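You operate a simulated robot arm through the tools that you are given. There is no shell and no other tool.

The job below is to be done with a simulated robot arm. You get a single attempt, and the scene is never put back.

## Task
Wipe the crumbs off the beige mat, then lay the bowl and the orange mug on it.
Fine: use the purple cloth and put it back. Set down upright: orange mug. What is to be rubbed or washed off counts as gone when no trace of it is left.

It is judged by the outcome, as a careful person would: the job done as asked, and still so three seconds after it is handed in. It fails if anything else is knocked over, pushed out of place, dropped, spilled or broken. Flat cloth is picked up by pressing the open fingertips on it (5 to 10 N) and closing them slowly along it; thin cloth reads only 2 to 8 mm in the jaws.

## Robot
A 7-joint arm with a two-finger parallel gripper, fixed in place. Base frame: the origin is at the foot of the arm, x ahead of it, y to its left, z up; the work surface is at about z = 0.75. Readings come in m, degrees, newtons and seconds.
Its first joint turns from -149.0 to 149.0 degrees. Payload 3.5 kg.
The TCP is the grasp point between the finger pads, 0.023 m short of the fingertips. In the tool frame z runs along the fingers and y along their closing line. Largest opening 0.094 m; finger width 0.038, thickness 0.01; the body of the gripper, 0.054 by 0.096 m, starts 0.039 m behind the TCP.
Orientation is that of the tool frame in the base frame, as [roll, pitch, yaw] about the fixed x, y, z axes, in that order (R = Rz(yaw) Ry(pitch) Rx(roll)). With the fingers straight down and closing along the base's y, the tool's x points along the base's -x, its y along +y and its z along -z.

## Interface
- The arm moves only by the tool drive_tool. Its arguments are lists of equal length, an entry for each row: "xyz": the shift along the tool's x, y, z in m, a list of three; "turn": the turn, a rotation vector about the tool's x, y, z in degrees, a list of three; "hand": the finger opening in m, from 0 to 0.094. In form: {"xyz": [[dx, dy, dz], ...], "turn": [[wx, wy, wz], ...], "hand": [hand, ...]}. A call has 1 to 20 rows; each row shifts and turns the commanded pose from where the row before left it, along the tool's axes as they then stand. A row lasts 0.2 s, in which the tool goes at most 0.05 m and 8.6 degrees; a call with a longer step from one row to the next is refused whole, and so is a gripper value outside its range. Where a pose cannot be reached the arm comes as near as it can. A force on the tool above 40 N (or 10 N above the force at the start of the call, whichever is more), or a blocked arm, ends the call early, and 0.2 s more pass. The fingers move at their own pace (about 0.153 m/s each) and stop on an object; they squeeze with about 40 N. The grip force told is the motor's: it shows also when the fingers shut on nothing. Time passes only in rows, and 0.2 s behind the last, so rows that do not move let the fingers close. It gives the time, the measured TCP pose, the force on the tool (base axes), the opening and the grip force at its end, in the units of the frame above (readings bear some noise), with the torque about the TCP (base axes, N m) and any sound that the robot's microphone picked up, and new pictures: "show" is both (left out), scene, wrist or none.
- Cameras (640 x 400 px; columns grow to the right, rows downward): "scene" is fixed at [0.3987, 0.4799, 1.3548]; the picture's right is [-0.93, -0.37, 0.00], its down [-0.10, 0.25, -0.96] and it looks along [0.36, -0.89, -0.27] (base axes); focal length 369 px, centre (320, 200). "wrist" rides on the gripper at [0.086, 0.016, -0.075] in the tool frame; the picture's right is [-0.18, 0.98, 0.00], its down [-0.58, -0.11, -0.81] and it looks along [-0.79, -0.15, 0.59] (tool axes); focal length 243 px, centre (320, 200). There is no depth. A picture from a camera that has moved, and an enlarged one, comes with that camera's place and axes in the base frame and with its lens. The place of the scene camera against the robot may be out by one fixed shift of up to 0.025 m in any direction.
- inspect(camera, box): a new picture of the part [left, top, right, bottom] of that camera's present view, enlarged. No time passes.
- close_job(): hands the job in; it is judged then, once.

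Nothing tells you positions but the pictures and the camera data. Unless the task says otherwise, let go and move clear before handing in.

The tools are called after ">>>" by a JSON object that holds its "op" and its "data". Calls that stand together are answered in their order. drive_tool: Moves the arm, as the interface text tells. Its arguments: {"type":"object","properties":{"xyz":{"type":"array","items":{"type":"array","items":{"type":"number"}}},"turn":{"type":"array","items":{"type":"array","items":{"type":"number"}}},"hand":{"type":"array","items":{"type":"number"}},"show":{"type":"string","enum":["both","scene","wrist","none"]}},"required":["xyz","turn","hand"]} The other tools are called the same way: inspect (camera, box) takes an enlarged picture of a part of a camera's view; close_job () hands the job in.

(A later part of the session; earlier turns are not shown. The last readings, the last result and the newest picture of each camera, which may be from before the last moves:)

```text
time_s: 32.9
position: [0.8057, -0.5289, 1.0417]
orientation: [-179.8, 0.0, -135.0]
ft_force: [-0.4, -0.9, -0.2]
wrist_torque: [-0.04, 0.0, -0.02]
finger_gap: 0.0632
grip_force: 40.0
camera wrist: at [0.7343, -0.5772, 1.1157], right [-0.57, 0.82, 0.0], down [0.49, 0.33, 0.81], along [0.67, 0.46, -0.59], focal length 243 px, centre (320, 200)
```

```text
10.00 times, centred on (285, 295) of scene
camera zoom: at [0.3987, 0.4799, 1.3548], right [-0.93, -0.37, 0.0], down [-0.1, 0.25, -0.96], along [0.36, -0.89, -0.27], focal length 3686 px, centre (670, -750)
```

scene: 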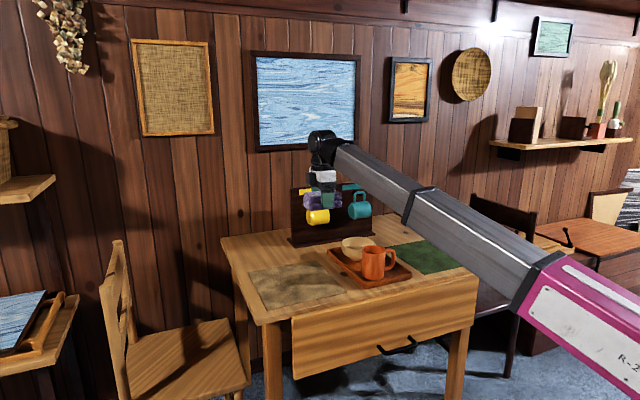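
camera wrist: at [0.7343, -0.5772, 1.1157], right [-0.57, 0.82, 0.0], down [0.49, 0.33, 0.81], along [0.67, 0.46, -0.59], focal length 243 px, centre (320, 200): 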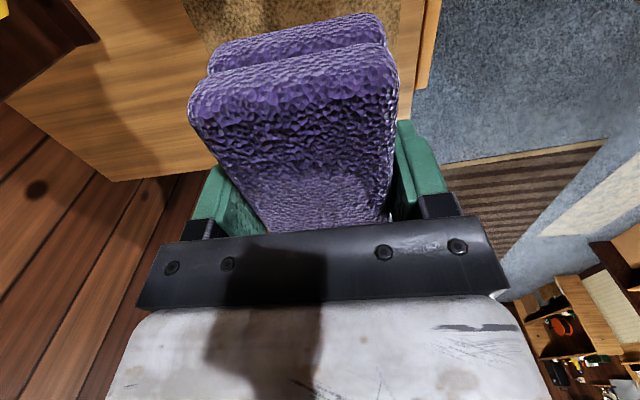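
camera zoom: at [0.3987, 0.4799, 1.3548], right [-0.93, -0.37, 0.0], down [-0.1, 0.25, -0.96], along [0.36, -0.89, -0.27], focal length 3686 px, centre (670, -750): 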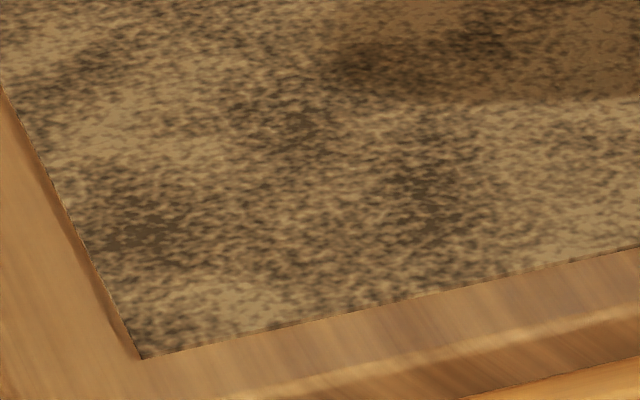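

>>> {"op": "inspect", "data": {"camera": "scene", "box": [286, 268, 316, 288]}}

>>> {"op": "inspect", "data": {"camera": "scene", "box": [310, 264, 346, 288]}}

>>> {"op": "inspect", "data": {"camera": "scene", "box": [262, 268, 292, 288]}}

>>> {"op": "inspect", "data": {"camera": "scene", "box": [280, 280, 316, 304]}}

```text
16.00 times, centred on (301, 278) of scene
camera zoom: at [0.3987, 0.4799, 1.3548], right [-0.93, -0.37, 0.0], down [-0.1, 0.25, -0.96], along [0.36, -0.89, -0.27], focal length 5897 px, centre (624, -1048)
```

zoom: 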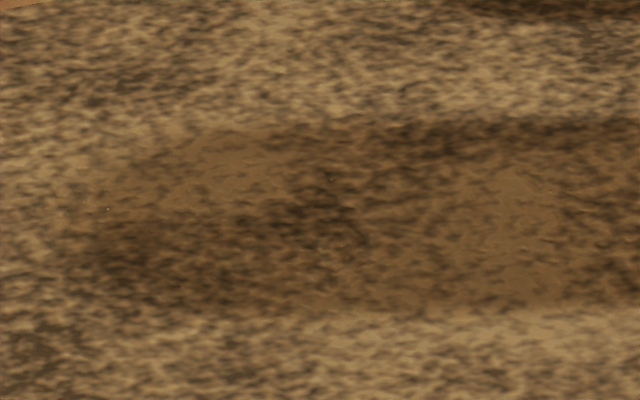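

```text
16.00 times, centred on (328, 276) of scene
camera zoom: at [0.3987, 0.4799, 1.3548], right [-0.93, -0.37, 0.0], down [-0.1, 0.25, -0.96], along [0.36, -0.89, -0.27], focal length 5897 px, centre (192, -1016)
```

zoom: 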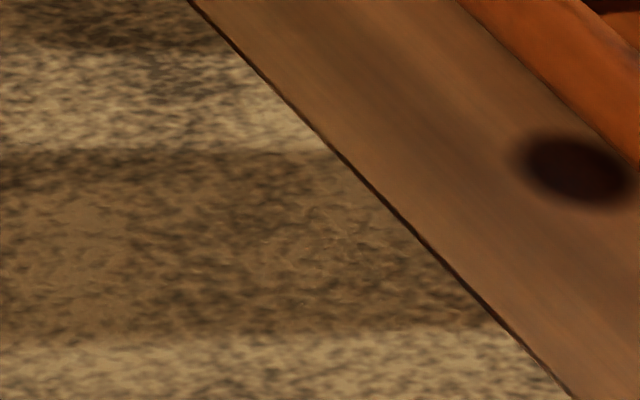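

```text
16.00 times, centred on (277, 278) of scene
camera zoom: at [0.3987, 0.4799, 1.3548], right [-0.93, -0.37, 0.0], down [-0.1, 0.25, -0.96], along [0.36, -0.89, -0.27], focal length 5897 px, centre (1008, -1048)
```

zoom: 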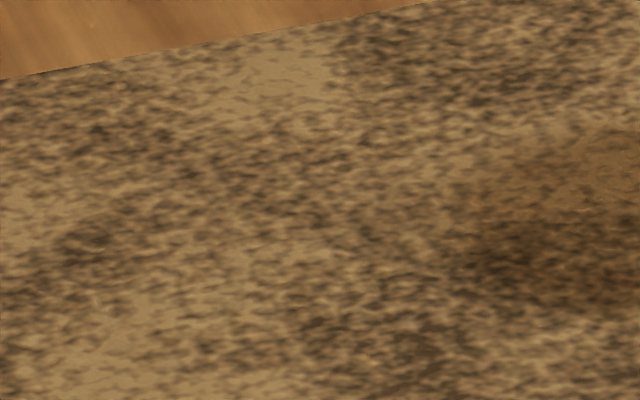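

```text
16.00 times, centred on (298, 292) of scene
camera zoom: at [0.3987, 0.4799, 1.3548], right [-0.93, -0.37, 0.0], down [-0.1, 0.25, -0.96], along [0.36, -0.89, -0.27], focal length 5897 px, centre (672, -1272)
```

zoom: 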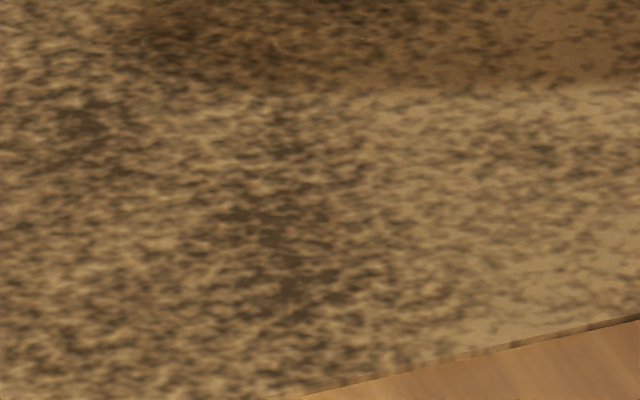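

Nothing is clearly left, but a few faint marks are hard to tell from the mat's texture. To be sure, I'll do one more round of wiping.

>>> {"op": "drive_tool", "data": {"xyz": [[0.021, -0.018, 0], [0, 0, 0.045], [0, 0, 0.045], [0, 0, 0.045], [0, 0, 0.045], [0, 0, 0.04], [0, 0, 0.02], [0, 0, 0.014], [0, 0, 0.003], [0, 0, 0.0015], [0, 0, 0.0015], [0, 0, 0]], "turn": [[0, 0, 0], [0, 0, 0], [0, 0, 0], [0, 0, 0], [0, 0, 0], [0, 0, 0], [0, 0, 0], [0, 0, 0], [0, 0, 0], [0, 0, 0], [0, 0, 0], [0, 0, 0]], "hand": [0.02, 0.02, 0.02, 0.02, 0.02, 0.02, 0.02, 0.02, 0.02, 0.02, 0.02, 0.02], "show": "none"}}

```text
time_s: 35.5
position: [0.8058, -0.5576, 0.7814]
orientation: [-179.8, 0.1, -135.1]
ft_force: [0.7, -0.9, 0.1]
wrist_torque: [0.01, 0.03, -0.03]
finger_gap: 0.0632
grip_force: 40.2
```

>>> {"op": "drive_tool", "data": {"xyz": [[0, 0, 0.0008], [0, 0, 0]], "turn": [[0, 0, 0], [0, 0, 0]], "hand": [0.02, 0.02], "show": "none"}}

>>> {"op": "drive_tool", "data": {"xyz": [[0, 0, 0.0005], [0, 0, 0]], "turn": [[0, 0, 0], [0, 0, 0]], "hand": [0.02, 0.02], "show": "none"}}

```text
time_s: 36.1
position: [0.8058, -0.5577, 0.7809]
orientation: [-179.8, 0.1, -135.0]
ft_force: [-1.7, -1.7, 8.5]
wrist_torque: [0.15, 0.24, 0.07]
finger_gap: 0.0635
grip_force: 40.0
```

```text
time_s: 36.7
position: [0.8049, -0.5562, 0.7807]
orientation: [-179.8, 0.1, -134.9]
ft_force: [-2.0, -0.2, 19.1]
wrist_torque: [0.18, 0.36, 0.01]
finger_gap: 0.0635
grip_force: 39.9
```

I have firm contact at about 19 N, so I'll ease off slightly and run long overlapping strokes.

>>> {"op": "drive_tool", "data": {"xyz": [[-0.02, 0, -0.0003], [-0.02, 0, 0], [-0.02, 0, 0], [-0.02, 0, 0], [-0.02, 0, 0], [-0.02, 0, 0], [-0.02, 0, 0], [-0.02, 0, 0], [-0.02, 0, 0], [-0.018, 0, 0]], "turn": [[0, 0, 0], [0, 0, 0], [0, 0, 0], [0, 0, 0], [0, 0, 0], [0, 0, 0], [0, 0, 0], [0, 0, 0], [0, 0, 0], [0, 0, 0]], "hand": [0.02, 0.02, 0.02, 0.02, 0.02, 0.02, 0.02, 0.02, 0.02, 0.02], "show": "none"}}

>>> {"op": "drive_tool", "data": {"xyz": [[0, 0.018, 0], [0, 0.017, 0], [0.02, 0, 0], [0.02, 0, 0], [0.02, 0, 0], [0.02, 0, 0], [0.02, 0, 0], [0.02, 0, 0], [0.02, 0, 0], [0.02, 0, 0], [0.02, 0, 0]], "turn": [[0, 0, 0], [0, 0, 0], [0, 0, 0], [0, 0, 0], [0, 0, 0], [0, 0, 0], [0, 0, 0], [0, 0, 0], [0, 0, 0], [0, 0, 0], [0, 0, 0]], "hand": [0.02, 0.02, 0.02, 0.02, 0.02, 0.02, 0.02, 0.02, 0.02, 0.02, 0.02], "show": "none"}}

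```text
time_s: 38.9
position: [0.9458, -0.4174, 0.7794]
orientation: [-179.8, 0.2, -135.0]
ft_force: [-8.0, -7.8, 27.0]
wrist_torque: [-0.06, 0.33, 0.14]
finger_gap: 0.0631
grip_force: 40.4
```

```text
time_s: 39.6
position: [0.9213, -0.3944, 0.7794]
orientation: [-179.6, 0.4, -134.8]
ft_force: [-0.5, -0.2, 6.5]
wrist_torque: [-0.1, 0.39, -0.07]
finger_gap: 0.0632
grip_force: 40.0
stopped in row 3: the force on the tool passed its limit at 40 N (the readings are from after the stop); the commanded pose is now the measured one
```

>>> {"op": "drive_tool", "data": {"xyz": [[0.02, 0, 0], [0.02, 0, 0], [0.02, 0, 0], [0.02, 0, 0], [0.02, 0, 0], [0.02, 0, 0], [0.02, 0, 0], [0.02, 0, 0], [0.02, 0, 0]], "turn": [[0, 0, 0], [0, 0, 0], [0, 0, 0], [0, 0, 0], [0, 0, 0], [0, 0, 0], [0, 0, 0], [0, 0, 0], [0, 0, 0]], "hand": [0.02, 0.02, 0.02, 0.02, 0.02, 0.02, 0.02, 0.02, 0.02], "show": "none"}}

>>> {"op": "drive_tool", "data": {"xyz": [[0, -0.02, 0], [0, -0.02, 0], [0, -0.02, 0], [0, -0.02, 0], [-0.02, 0, 0], [-0.02, 0, 0], [-0.02, 0, 0], [-0.02, 0, 0], [-0.02, 0, 0], [-0.02, 0, 0], [-0.02, 0, 0], [-0.02, 0, 0], [-0.02, 0, 0]], "turn": [[0, 0, 0], [0, 0, 0], [0, 0, 0], [0, 0, 0], [0, 0, 0], [0, 0, 0], [0, 0, 0], [0, 0, 0], [0, 0, 0], [0, 0, 0], [0, 0, 0], [0, 0, 0], [0, 0, 0]], "hand": [0.02, 0.02, 0.02, 0.02, 0.02, 0.02, 0.02, 0.02, 0.02, 0.02, 0.02, 0.02, 0.02], "show": "scene"}}

```text
time_s: 40.8
position: [0.8542, -0.4604, 0.7797]
orientation: [-179.6, 0.5, -134.9]
ft_force: [-1.9, 0.7, 8.7]
wrist_torque: [-0.11, 0.42, -0.1]
finger_gap: 0.0633
grip_force: 40.5
stopped in row 5: the force on the tool passed its limit at 42 N (the readings are from after the stop); the commanded pose is now the measured one
```

```text
time_s: 43.6
position: [1.0395, -0.3909, 0.7813]
orientation: [-179.7, 0.5, -134.9]
ft_force: [-0.2, -0.1, 0.0]
wrist_torque: [0.06, -0.01, -0.02]
finger_gap: 0.0633
grip_force: 40.2
```

scene: 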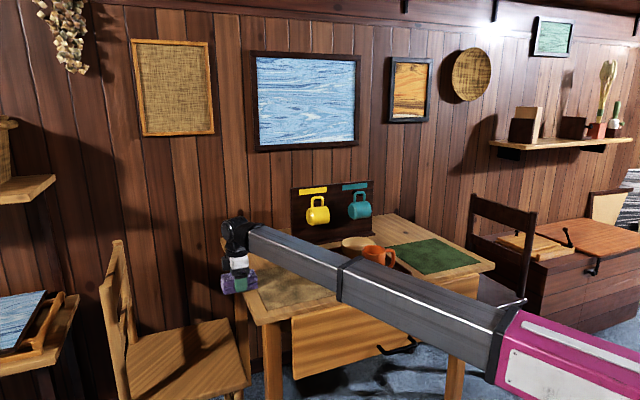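

The passes covered most of the strip. I'll lift and have a look.

>>> {"op": "drive_tool", "data": {"xyz": [[0, 0, -0.02], [0, 0, -0.04], [0, 0, -0.04], [0, 0, -0.04], [0, 0, -0.04], [0, 0, -0.04], [0, 0, -0.04], [0, 0, 0]], "turn": [[0, 0, 0], [0, 0, 0], [0, 0, 0], [0, 0, 0], [0, 0, 0], [0, 0, 0], [0, 0, 0], [0, 0, 0]], "hand": [0.02, 0.02, 0.02, 0.02, 0.02, 0.02, 0.02, 0.02], "show": "both"}}

>>> {"op": "inspect", "data": {"camera": "scene", "box": [240, 258, 300, 298]}}

>>> {"op": "inspect", "data": {"camera": "scene", "box": [292, 258, 352, 298]}}

>>> {"op": "inspect", "data": {"camera": "wrist", "box": [170, 0, 460, 180]}}

```text
time_s: 45.4
position: [1.0383, -0.3881, 1.0414]
orientation: [-179.6, 0.5, -134.8]
ft_force: [-0.2, -0.1, -0.8]
wrist_torque: [-0.03, -0.01, 0.0]
finger_gap: 0.0632
grip_force: 39.7
camera wrist: at [0.9657, -0.4375, 1.1153], right [-0.57, 0.82, 0.0], down [0.48, 0.33, 0.81], along [0.67, 0.46, -0.58], focal length 243 px, centre (320, 200)
```

scene: 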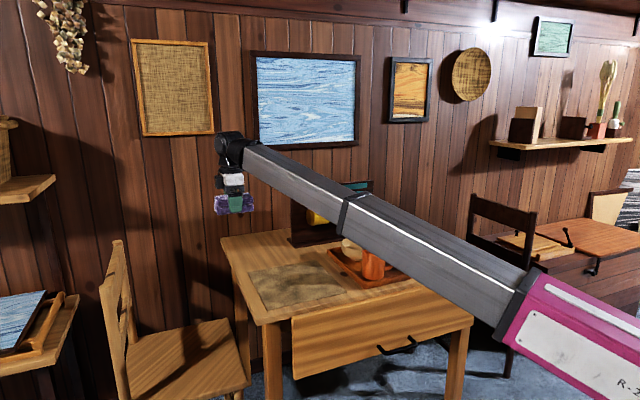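
wrist: 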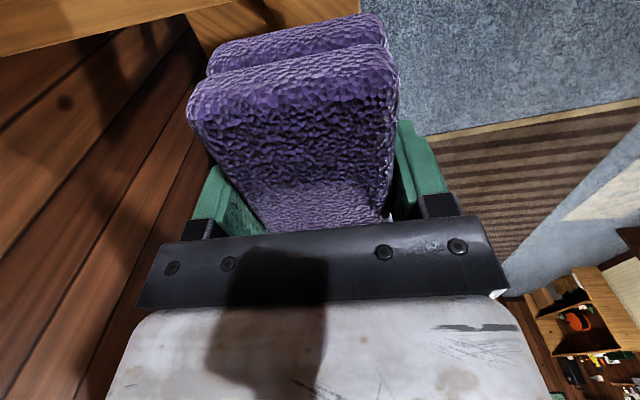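

```text
10.00 times, centred on (270, 278) of scene
camera zoom: at [0.3987, 0.4799, 1.3548], right [-0.93, -0.37, 0.0], down [-0.1, 0.25, -0.96], along [0.36, -0.89, -0.27], focal length 3686 px, centre (820, -580)
```

zoom: 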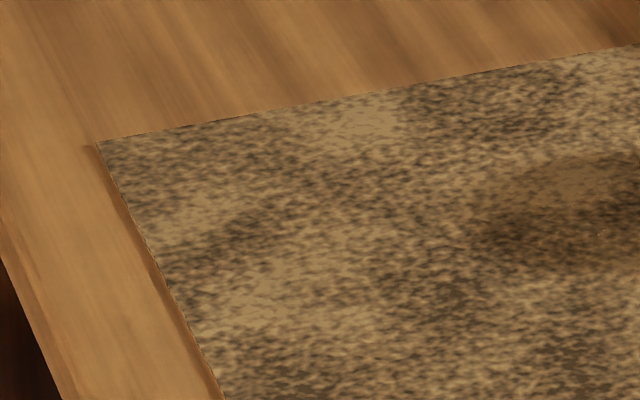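

```text
10.00 times, centred on (322, 278) of scene
camera zoom: at [0.3987, 0.4799, 1.3548], right [-0.93, -0.37, 0.0], down [-0.1, 0.25, -0.96], along [0.36, -0.89, -0.27], focal length 3686 px, centre (300, -580)
```

zoom: 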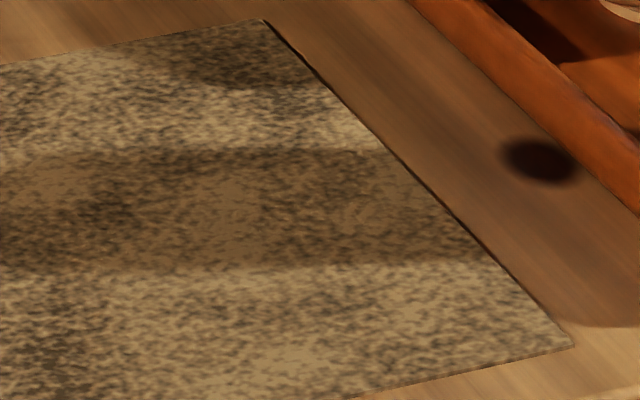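

```text
2.21 times, centred on (315, 90) of wrist
camera zoom: at [0.9657, -0.4375, 1.1153], right [-0.57, 0.82, 0.0], down [0.48, 0.33, 0.81], along [0.67, 0.46, -0.58], focal length 535 px, centre (331, 443)
```

zoom: 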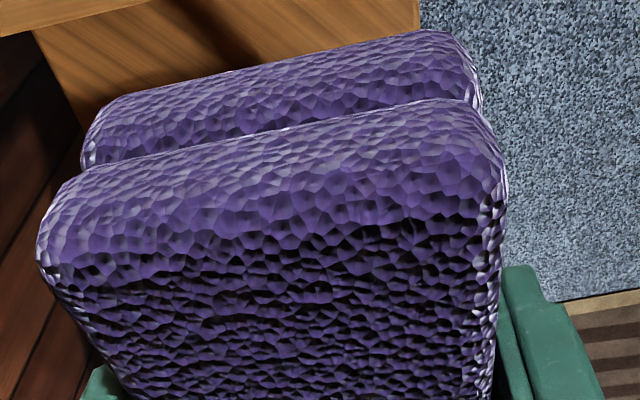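

The remaining marks haven't changed at all, which suggests they are just texture. On the way back with the cloth I'll check from close up with the wrist camera, and I'll also correct the small tilt.

>>> {"op": "drive_tool", "data": {"xyz": [[0.0393, -0.0239, -0.004], [0.0393, -0.0239, -0.004], [0.0393, -0.0239, -0.004], [0.0393, -0.0239, -0.004], [0.0393, -0.0239, -0.004], [0.0393, -0.0239, -0.004], [0.0393, -0.0239, -0.004], [0.0393, -0.0239, -0.004], [0, 0, 0]], "turn": [[-0.4, 0.5, 0], [0, 0, 0], [0, 0, 0], [0, 0, 0], [0, 0, 0], [0, 0, 0], [0, 0, 0], [0, 0, 0], [0, 0, 0]], "hand": [0.02, 0.02, 0.02, 0.02, 0.02, 0.02, 0.02, 0.02, 0.02], "show": "both"}}

>>> {"op": "inspect", "data": {"camera": "wrist", "box": [400, 0, 640, 150]}}

```text
time_s: 47.4
position: [0.9493, -0.748, 1.0738]
orientation: [179.9, 0.0, -134.8]
ft_force: [-0.9, 0.5, -0.5]
wrist_torque: [0.0, 0.02, -0.01]
finger_gap: 0.0635
grip_force: 40.5
camera wrist: at [0.8767, -0.797, 1.1479], right [-0.57, 0.82, 0.0], down [0.49, 0.33, 0.81], along [0.66, 0.46, -0.59], focal length 243 px, centre (320, 200)
```

scene: 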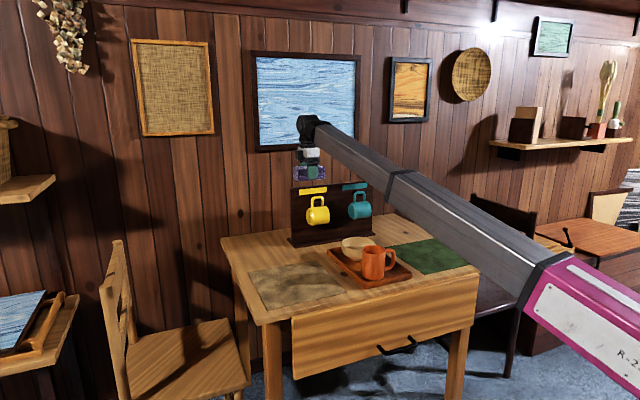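
wrist: 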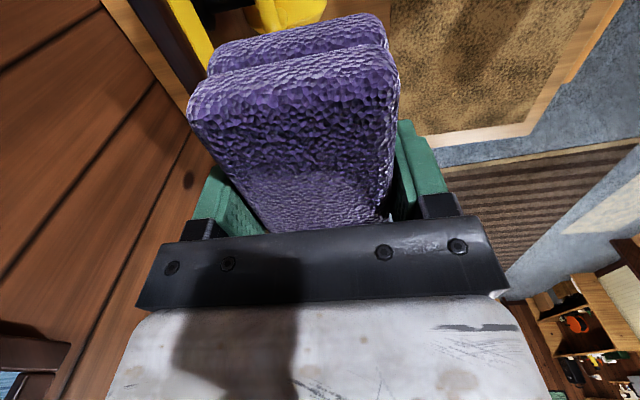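

```text
2.67 times, centred on (520, 75) of wrist
camera zoom: at [0.8767, -0.797, 1.1479], right [-0.57, 0.82, 0.0], down [0.49, 0.33, 0.81], along [0.66, 0.46, -0.59], focal length 647 px, centre (-213, 533)
```

zoom: 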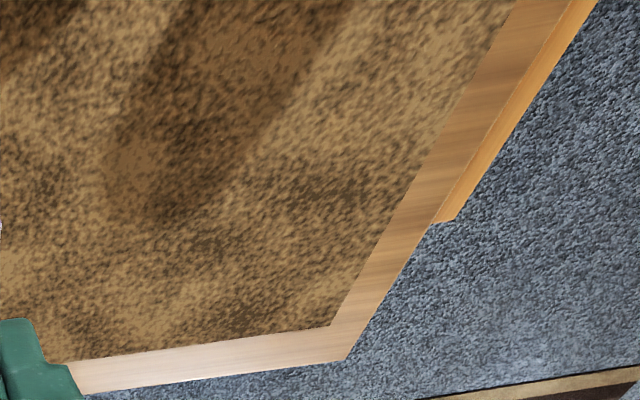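

The left part of the mat is clean. I'll move a little more so the tray-side part comes into view.

>>> {"op": "drive_tool", "data": {"xyz": [[0.04, 0, 0], [0.04, 0, 0], [0.04, 0, 0], [0, 0, 0]], "turn": [[0, 0, 0], [0, 0, 0], [0, 0, 0], [0, 0, 0]], "hand": [0.02, 0.02, 0.02, 0.02], "show": "wrist"}}

>>> {"op": "inspect", "data": {"camera": "wrist", "box": [390, 0, 580, 120]}}

>>> {"op": "inspect", "data": {"camera": "wrist", "box": [390, 60, 550, 160]}}

```text
time_s: 48.4
position: [0.8639, -0.8317, 1.0756]
orientation: [179.9, -0.1, -134.9]
ft_force: [0.5, 0.0, -0.1]
wrist_torque: [-0.01, 0.01, 0.0]
finger_gap: 0.0633
grip_force: 40.0
camera wrist: at [0.7924, -0.8816, 1.1493], right [-0.57, 0.82, 0.0], down [0.49, 0.33, 0.81], along [0.66, 0.46, -0.59], focal length 243 px, centre (320, 200)
```

wrist: 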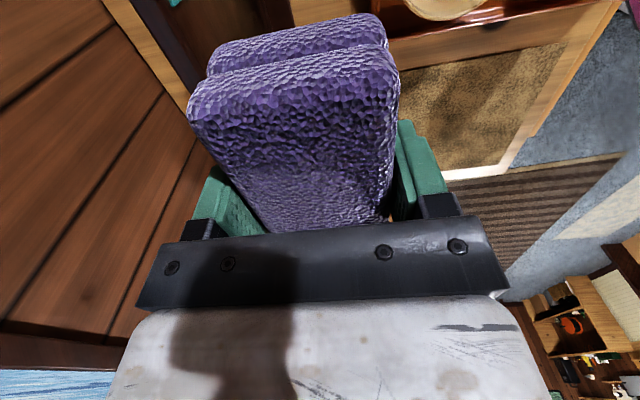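

```text
3.33 times, centred on (485, 60) of wrist
camera zoom: at [0.7924, -0.8816, 1.1493], right [-0.57, 0.82, 0.0], down [0.49, 0.33, 0.81], along [0.66, 0.46, -0.59], focal length 809 px, centre (-230, 667)
```

zoom: 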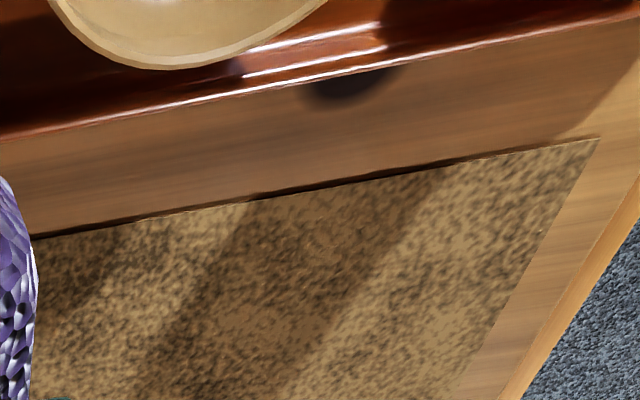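

```text
4.00 times, centred on (470, 110) of wrist
camera zoom: at [0.7924, -0.8816, 1.1493], right [-0.57, 0.82, 0.0], down [0.49, 0.33, 0.81], along [0.66, 0.46, -0.59], focal length 970 px, centre (-280, 560)
```

zoom: 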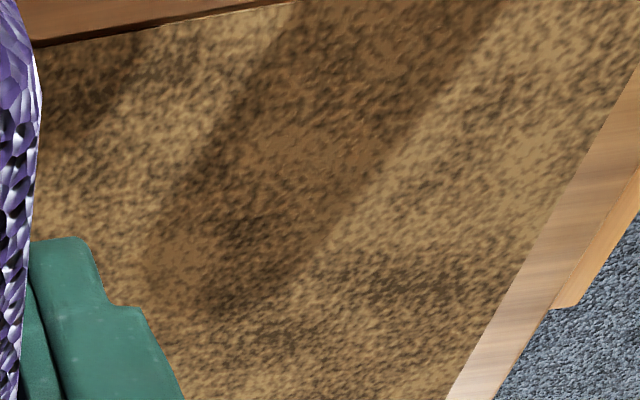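

>>> {"op": "inspect", "data": {"camera": "wrist", "box": [464, 56, 512, 86]}}

>>> {"op": "inspect", "data": {"camera": "wrist", "box": [444, 76, 492, 106]}}

>>> {"op": "inspect", "data": {"camera": "scene", "box": [316, 268, 340, 284]}}

```text
13.33 times, centred on (488, 71) of wrist
camera zoom: at [0.7924, -0.8816, 1.1493], right [-0.57, 0.82, 0.0], down [0.49, 0.33, 0.81], along [0.66, 0.46, -0.59], focal length 3235 px, centre (-1920, 1920)
```

zoom: 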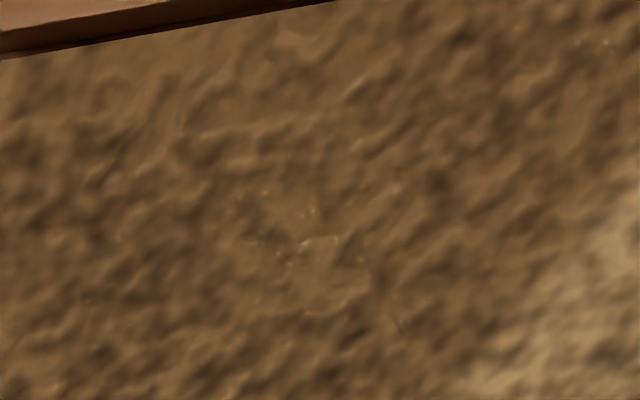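

```text
13.33 times, centred on (468, 91) of wrist
camera zoom: at [0.7924, -0.8816, 1.1493], right [-0.57, 0.82, 0.0], down [0.49, 0.33, 0.81], along [0.66, 0.46, -0.59], focal length 3235 px, centre (-1653, 1653)
```

zoom: 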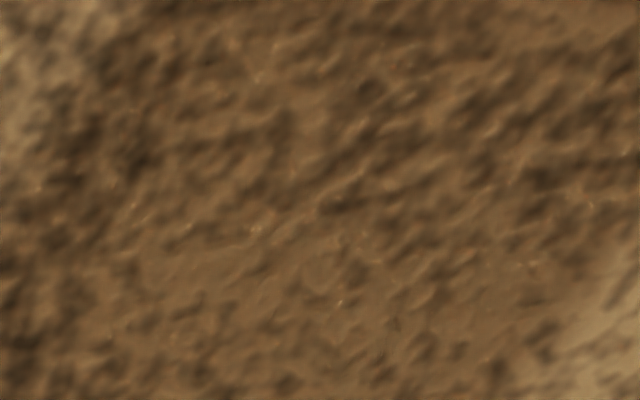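

```text
16.00 times, centred on (328, 276) of scene
camera zoom: at [0.3987, 0.4799, 1.3548], right [-0.93, -0.37, 0.0], down [-0.1, 0.25, -0.96], along [0.36, -0.89, -0.27], focal length 5897 px, centre (192, -1016)
```

zoom: 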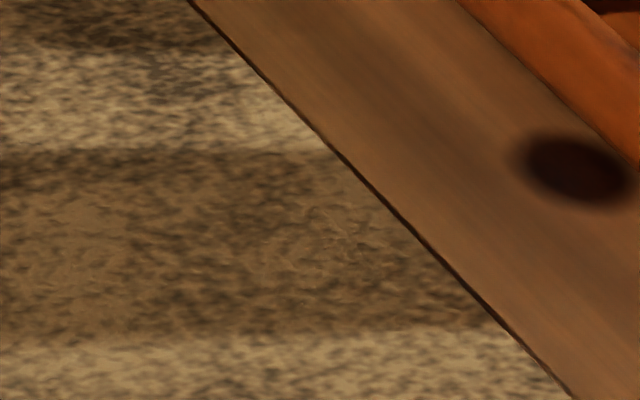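

Those faint marks are only rendering noise in the shaded zone, so the mat is clean. Now I'll carry the cloth back above where it lay.

>>> {"op": "drive_tool", "data": {"xyz": [[0.043, 0.0027, 0], [0.043, 0.0027, 0], [0.043, 0.0027, 0], [0.043, 0.0027, 0], [0.043, 0.0027, 0], [0.043, 0.0027, 0], [0.043, 0.0027, 0], [0, 0, 0], [0, 0, 0]], "turn": [[0, 0, 0], [0, 0, 0], [0, 0, 0], [0, 0, 0], [0, 0, 0], [0, 0, 0], [0, 0, 0], [0, 0, 0], [0, 0, 0]], "hand": [0.02, 0.02, 0.02, 0.02, 0.02, 0.02, 0.02, 0.02, 0.02], "show": "none"}}

```text
time_s: 50.4
position: [0.639, -1.0319, 1.0718]
orientation: [179.9, 0.0, -134.9]
ft_force: [-0.2, 0.0, -0.8]
wrist_torque: [-0.02, 0.0, -0.01]
finger_gap: 0.0633
grip_force: 39.6
```

>>> {"op": "drive_tool", "data": {"xyz": [[0.001, 0, 0.045], [0, 0, 0.045], [0, 0, 0.045], [0, 0, 0.045], [0, 0, 0.045], [0, 0, 0.04], [0, 0, 0.015], [0, 0, 0.003], [0, 0, 0]], "turn": [[0, 0, 0], [0, 0, 0], [0, 0, 0], [0, 0, 0], [0, 0, 0], [0, 0, 0], [0, 0, 0], [0, 0, 0], [0, 0, 0]], "hand": [0.02, 0.02, 0.02, 0.02, 0.02, 0.02, 0.02, 0.02, 0.02], "show": "both"}}

```text
time_s: 52.4
position: [0.6391, -1.0317, 0.7908]
orientation: [179.9, 0.0, -135.0]
ft_force: [-0.2, -0.1, -0.3]
wrist_torque: [0.01, 0.0, -0.01]
finger_gap: 0.0629
grip_force: 39.6
camera wrist: at [0.5672, -1.0819, 0.865], right [-0.57, 0.82, 0.0], down [0.49, 0.33, 0.81], along [0.66, 0.46, -0.59], focal length 243 px, centre (320, 200)
```

scene: 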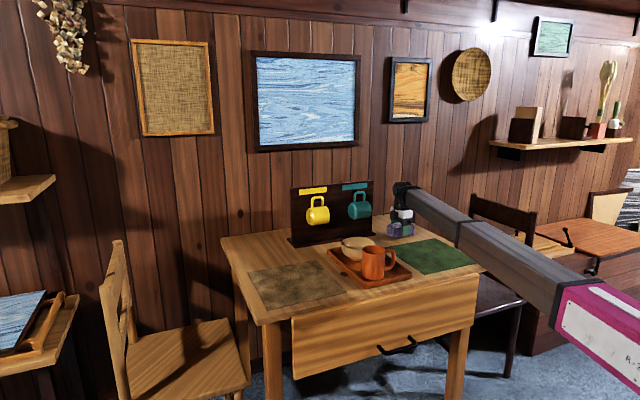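
wrist: 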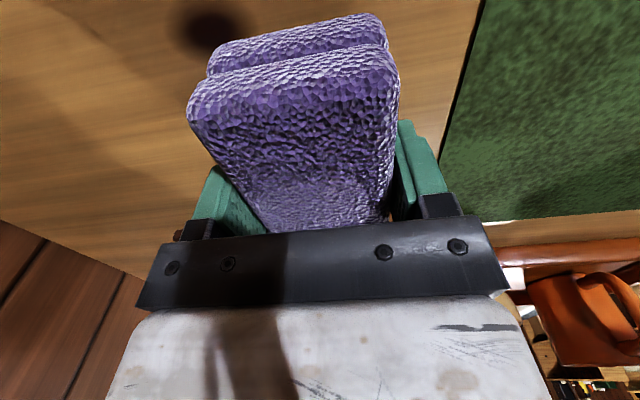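

>>> {"op": "drive_tool", "data": {"xyz": [[0, 0, 0.004], [0, 0, 0.003], [0, 0, 0.001], [0, 0, 0]], "turn": [[0, 0, 0], [0, 0, 0], [0, 0, 0], [0, 0, 0]], "hand": [0.02, 0.02, 0.02, 0.02], "show": "none"}}

>>> {"op": "drive_tool", "data": {"xyz": [[0, 0, 0.001], [0, 0, 0]], "turn": [[0, 0, 0], [0, 0, 0]], "hand": [0.02, 0.02], "show": "none"}}

>>> {"op": "drive_tool", "data": {"xyz": [[0, 0, 0.001], [0, 0, 0]], "turn": [[0, 0, 0], [0, 0, 0]], "hand": [0.02, 0.02], "show": "none"}}

```text
time_s: 53.4
position: [0.6372, -1.0313, 0.7819]
orientation: [179.9, -0.1, -134.8]
ft_force: [0.9, 0.0, 0.0]
wrist_torque: [0.0, 0.02, 0.01]
finger_gap: 0.0632
grip_force: 41.0
```

```text
time_s: 54.0
position: [0.6383, -1.0326, 0.7812]
orientation: [179.9, 0.1, -134.9]
ft_force: [-0.3, 0.0, -0.5]
wrist_torque: [0.0, -0.01, -0.01]
finger_gap: 0.0633
grip_force: 40.4
```

```text
time_s: 54.6
position: [0.6383, -1.0337, 0.781]
orientation: [-179.9, 0.0, -134.9]
ft_force: [-0.2, -1.5, 6.8]
wrist_torque: [0.21, -0.34, -0.02]
finger_gap: 0.0631
grip_force: 40.0
```

The cloth rests on the table where it was, with 7 N of contact. I'll open the fingers gradually and rise.

>>> {"op": "drive_tool", "data": {"xyz": [[0, 0, 0], [0, 0, 0], [0, 0, 0], [0, 0, 0], [0, 0, 0]], "turn": [[0, 0, 0], [0, 0, 0], [0, 0, 0], [0, 0, 0], [0, 0, 0]], "hand": [0.066, 0.075, 0.085, 0.094, 0.094], "show": "wrist"}}

>>> {"op": "drive_tool", "data": {"xyz": [[0, 0, -0.02], [0, 0, -0.04], [0, 0, -0.045], [0, 0, -0.045], [0, 0, -0.045], [0, 0, -0.045], [0, 0, -0.04], [0, 0, 0]], "turn": [[0, 0, 0], [0, 0, 0], [0, 0, 0], [0, 0, 0], [0, 0, 0], [0, 0, 0], [0, 0, 0], [0, 0, 0]], "hand": [0.094, 0.094, 0.094, 0.094, 0.094, 0.094, 0.094, 0.094], "show": "both"}}

>>> {"op": "inspect", "data": {"camera": "scene", "box": [320, 215, 440, 290]}}

```text
time_s: 55.8
position: [0.6388, -1.0322, 0.7782]
orientation: [179.9, 0.0, -135.0]
ft_force: [0.5, 0.9, -0.7]
wrist_torque: [0.0, 0.03, -0.02]
finger_gap: 0.0941
grip_force: 0.0
camera wrist: at [0.5665, -1.0819, 0.8538], right [-0.57, 0.82, 0.0], down [0.49, 0.33, 0.81], along [0.66, 0.46, -0.59], focal length 243 px, centre (320, 200)
```

wrist: 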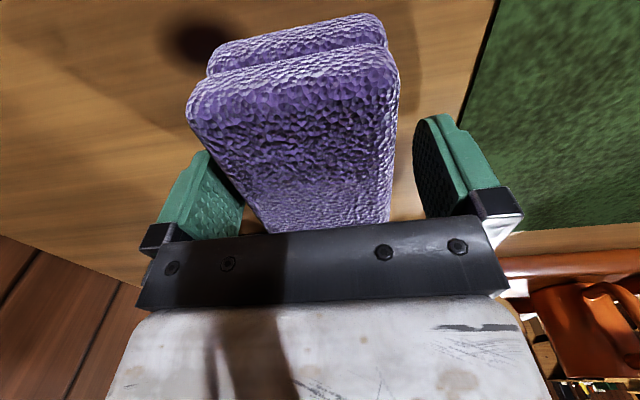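

```text
time_s: 57.6
position: [0.6392, -1.0331, 1.0613]
orientation: [179.8, 0.1, -134.9]
ft_force: [-0.5, 0.2, 0.5]
wrist_torque: [0.04, 0.03, 0.02]
finger_gap: 0.0941
grip_force: 0.0
camera wrist: at [0.5675, -1.0826, 1.1347], right [-0.57, 0.82, 0.0], down [0.49, 0.33, 0.81], along [0.66, 0.46, -0.59], focal length 243 px, centre (320, 200)
```

scene: 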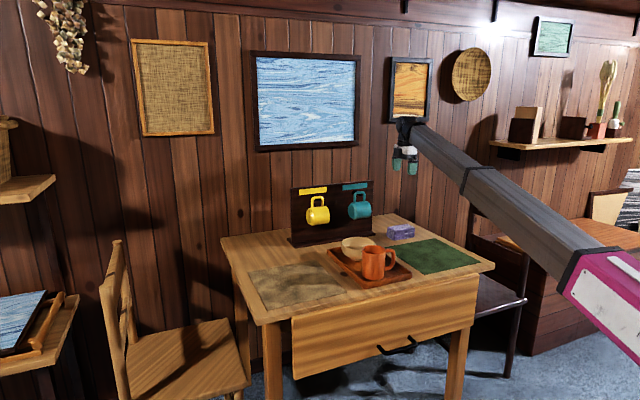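
wrist: 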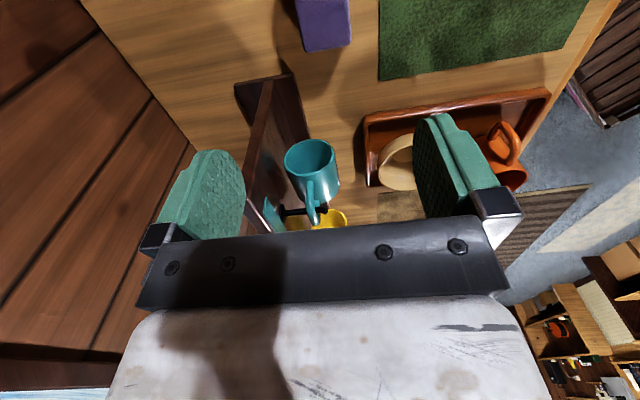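

```text
5.33 times, centred on (380, 252) of scene
camera zoom: at [0.3987, 0.4799, 1.3548], right [-0.93, -0.37, 0.0], down [-0.1, 0.25, -0.96], along [0.36, -0.89, -0.27], focal length 1966 px, centre (0, -80)
```

zoom: 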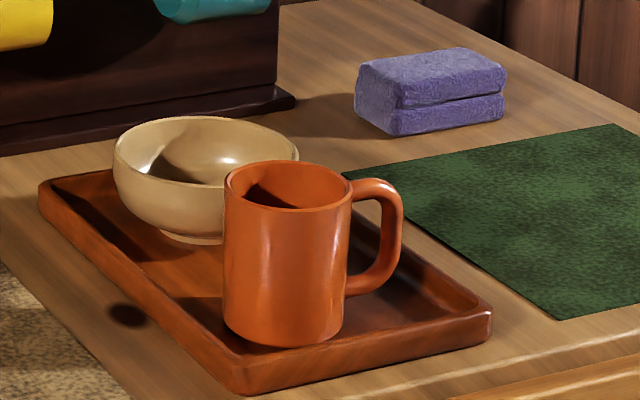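

The cloth is back within a few millimetres. The bowl is next, at about (0.74, -0.73) and too wide to span, so I'll pinch its rim on the mat side. I'll turn 90° and hover over that rim.

>>> {"op": "drive_tool", "data": {"xyz": [[0, 0, 0], [0, 0, 0], [0, 0, 0], [0, 0, 0], [0, 0, 0], [0, 0, 0], [0, 0, 0], [0, 0, 0], [0, 0, 0], [0, 0, 0], [0, 0, 0], [0.01825, 0.0436, 0], [0.01825, 0.0436, 0], [0.01825, 0.0436, 0], [0.01825, 0.0436, 0], [0.01825, 0.0436, 0], [0.01825, 0.0436, 0], [0.01825, 0.0436, 0], [0.01825, 0.0436, 0], [0, 0, 0]], "turn": [[0, 0, 8.2], [0, 0, 8.2], [0, 0, 8.2], [0, 0, 8.2], [0, 0, 8.2], [0, 0, 8.2], [0, 0, 8.2], [0, 0, 8.2], [0, 0, 8.2], [0, 0, 8.2], [0, 0, 8.1], [0, 0, 0], [0, 0, 0], [0, 0, 0], [0, 0, 0], [0, 0, 0], [0, 0, 0], [0, 0, 0], [0, 0, 0], [0, 0, 0]], "hand": [0.094, 0.094, 0.094, 0.094, 0.094, 0.094, 0.094, 0.094, 0.094, 0.094, 0.094, 0.094, 0.094, 0.094, 0.094, 0.094, 0.094, 0.094, 0.094, 0.094], "show": "both"}}

```text
time_s: 61.8
position: [0.7805, -0.6805, 1.0601]
orientation: [-180.0, -0.2, 135.0]
ft_force: [-0.6, -0.2, 0.0]
wrist_torque: [0.02, -0.02, 0.0]
finger_gap: 0.094
grip_force: 0.1
camera wrist: at [0.7321, -0.6071, 1.1352], right [0.83, 0.56, 0.0], down [0.34, -0.49, 0.81], along [0.45, -0.66, -0.59], focal length 243 px, centre (320, 200)
```

scene: 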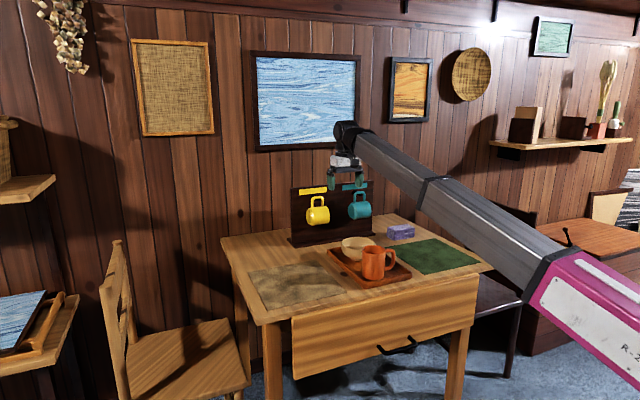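
wrist: 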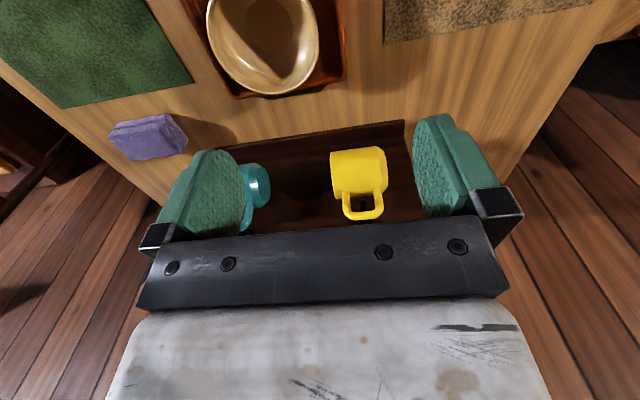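

>>> {"op": "drive_tool", "data": {"xyz": [[0.04, -0.02, 0], [0.04, -0.02, 0], [0.04, -0.02, 0], [0, 0, 0]], "turn": [[0, 0, 0], [0, 0, 0], [0, 0, 0], [0, 0, 0]], "hand": [0.094, 0.094, 0.094, 0.094], "show": "wrist"}}

>>> {"op": "inspect", "data": {"camera": "wrist", "box": [180, 0, 460, 175]}}

```text
time_s: 62.8
position: [0.6528, -0.6402, 1.0597]
orientation: [179.9, -0.1, 135.0]
ft_force: [0.3, -0.1, 0.8]
wrist_torque: [-0.02, -0.02, -0.01]
finger_gap: 0.0939
grip_force: 0.1
camera wrist: at [0.604, -0.5661, 1.1346], right [0.82, 0.57, 0.0], down [0.34, -0.49, 0.81], along [0.46, -0.66, -0.59], focal length 243 px, centre (320, 200)
```

wrist: 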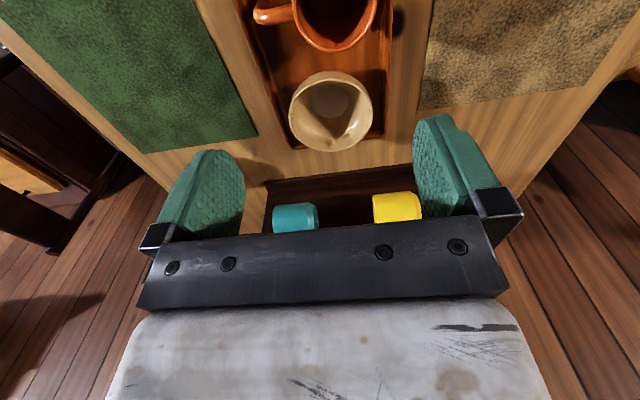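

```text
2.29 times, centred on (320, 88) of wrist
camera zoom: at [0.604, -0.5661, 1.1346], right [0.82, 0.57, 0.0], down [0.34, -0.49, 0.81], along [0.46, -0.66, -0.59], focal length 555 px, centre (320, 457)
```

zoom: 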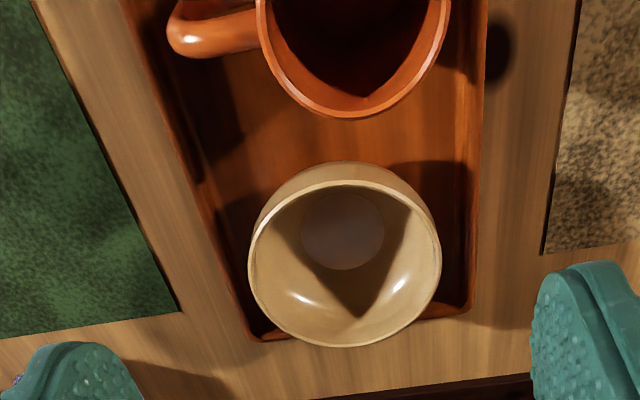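

From two views the bowl's centre is at (e1 0.002, e2 1.058), with its rim at z 0.815 and a diameter of 0.127 m. I'll move over the mat-side rim and come down to just above it.

>>> {"op": "drive_tool", "data": {"xyz": [[-0.0359, 0.0135, 0], [-0.0359, 0.0135, 0], [-0.0359, 0.0135, 0], [-0.036, 0.0136, 0], [0, 0, 0.04], [0, 0, 0.04], [0, 0, 0.04], [0, 0, 0.04], [0, 0, 0.03], [0, 0, 0]], "turn": [[0, 0, 0], [0, 0, 0], [0, 0, 0], [0, 0, 0], [0, 0, 0], [0, 0, 0], [0, 0, 0], [0, 0, 0], [0, 0, 0], [0, 0, 0]], "hand": [0.07, 0.07, 0.07, 0.07, 0.07, 0.07, 0.07, 0.07, 0.07, 0.07], "show": "both"}}

>>> {"op": "inspect", "data": {"camera": "scene", "box": [300, 190, 420, 290]}}

```text
time_s: 65.0
position: [0.7948, -0.7027, 0.8699]
orientation: [179.9, -0.1, 135.1]
ft_force: [0.0, -0.4, 0.3]
wrist_torque: [0.0, 0.04, -0.01]
finger_gap: 0.0699
grip_force: 0.1
camera wrist: at [0.7465, -0.6302, 0.9443], right [0.82, 0.57, 0.0], down [0.33, -0.49, 0.81], along [0.46, -0.66, -0.59], focal length 243 px, centre (320, 200)
```

scene: 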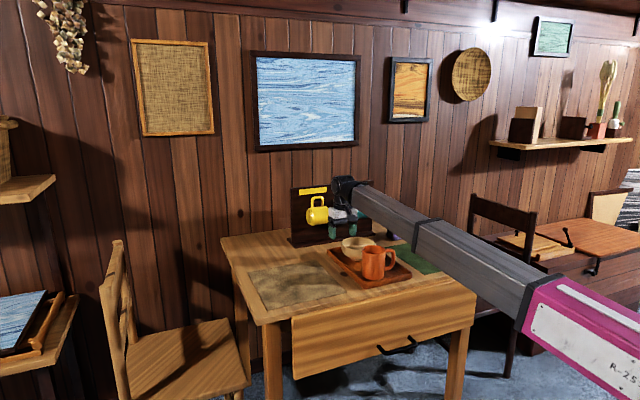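
wrist: 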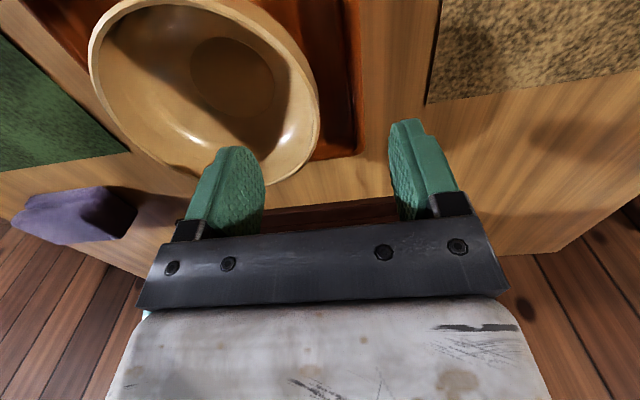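

```text
4.00 times, centred on (360, 240) of scene
camera zoom: at [0.3987, 0.4799, 1.3548], right [-0.93, -0.37, 0.0], down [-0.1, 0.25, -0.96], along [0.36, -0.89, -0.27], focal length 1474 px, centre (160, 40)
```

zoom: 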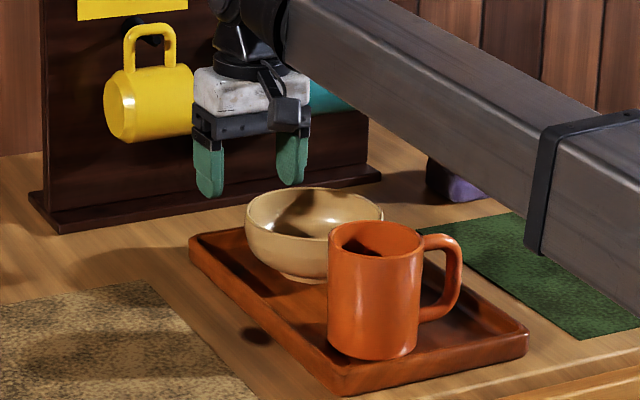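

The rim point measured from this pose agrees, at e1 0.065 and e2 1.06. I'll lower with the rim between the fingers.

>>> {"op": "drive_tool", "data": {"xyz": [[0, -0.002, 0.015], [0, 0, 0.015], [0, 0, 0.015], [0, 0, 0.01], [0, 0, 0]], "turn": [[0, 0, 0], [0, 0, 0], [0, 0, 0], [0, 0, 0], [0, 0, 0]], "hand": [0.07, 0.07, 0.07, 0.07, 0.07], "show": "both"}}

>>> {"op": "inspect", "data": {"camera": "scene", "box": [300, 200, 400, 290]}}

```text
time_s: 66.2
position: [0.7933, -0.7055, 0.8157]
orientation: [180.0, -0.1, 135.0]
ft_force: [0.4, -0.1, -1.1]
wrist_torque: [-0.01, -0.01, 0.0]
finger_gap: 0.0698
grip_force: 0.0
camera wrist: at [0.7438, -0.6317, 0.8891], right [0.82, 0.57, 0.0], down [0.33, -0.49, 0.81], along [0.46, -0.66, -0.59], focal length 243 px, centre (320, 200)
```

scene: 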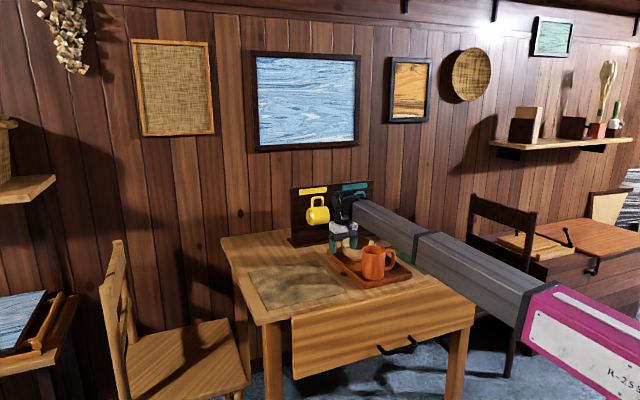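
wrist: 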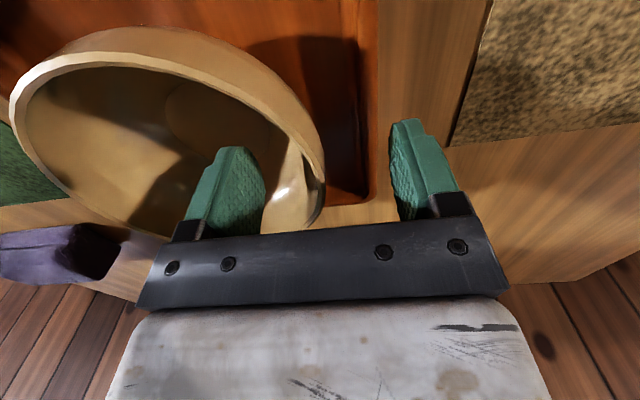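

```text
4.44 times, centred on (350, 245) of scene
camera zoom: at [0.3987, 0.4799, 1.3548], right [-0.93, -0.37, 0.0], down [-0.1, 0.25, -0.96], along [0.36, -0.89, -0.27], focal length 1638 px, centre (187, 0)
```

zoom: 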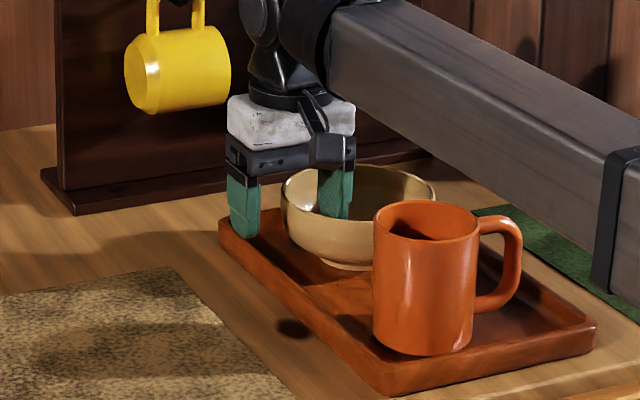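

The bowl's rim is between the fingers, and the outer finger clears the tray edge. I'll close gently.

>>> {"op": "drive_tool", "data": {"xyz": [[0, 0, 0], [0, 0, 0], [0, 0, 0], [0, 0, 0], [0, 0, 0], [0, 0, 0], [0, 0, 0]], "turn": [[0, 0, 0], [0, 0, 0], [0, 0, 0], [0, 0, 0], [0, 0, 0], [0, 0, 0], [0, 0, 0]], "hand": [0.055, 0.042, 0.03, 0.02, 0.012, 0.004, 0.0], "show": "both"}}

>>> {"op": "inspect", "data": {"camera": "scene", "box": [300, 200, 400, 290]}}

```text
time_s: 67.8
position: [0.7922, -0.7045, 0.8158]
orientation: [-179.9, 0.0, 135.0]
ft_force: [-2.0, 0.3, 15.7]
wrist_torque: [-1.07, 1.13, -0.15]
finger_gap: 0.0212
grip_force: 39.6
camera wrist: at [0.7434, -0.6315, 0.89], right [0.83, 0.56, 0.0], down [0.34, -0.49, 0.81], along [0.45, -0.67, -0.59], focal length 243 px, centre (320, 200)
```

scene: 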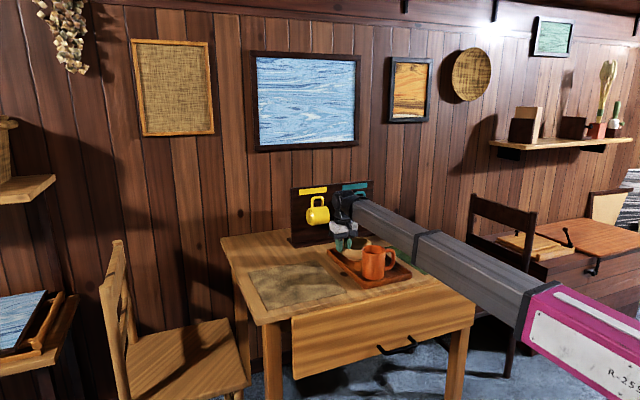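
wrist: 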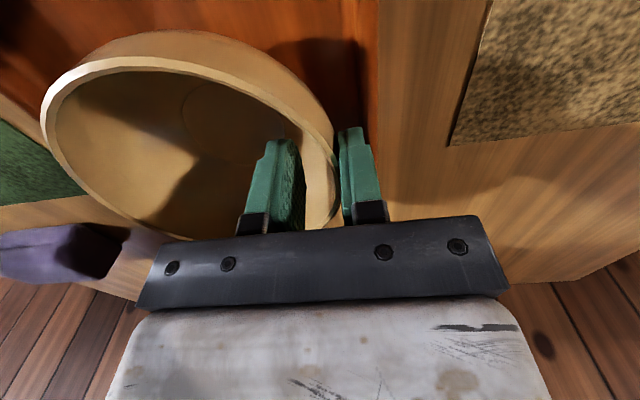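

```text
4.44 times, centred on (350, 245) of scene
camera zoom: at [0.3987, 0.4799, 1.3548], right [-0.93, -0.37, 0.0], down [-0.1, 0.25, -0.96], along [0.36, -0.89, -0.27], focal length 1638 px, centre (187, 0)
```

zoom: 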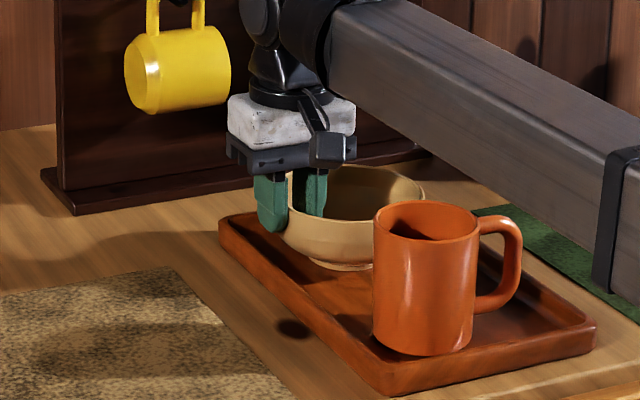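

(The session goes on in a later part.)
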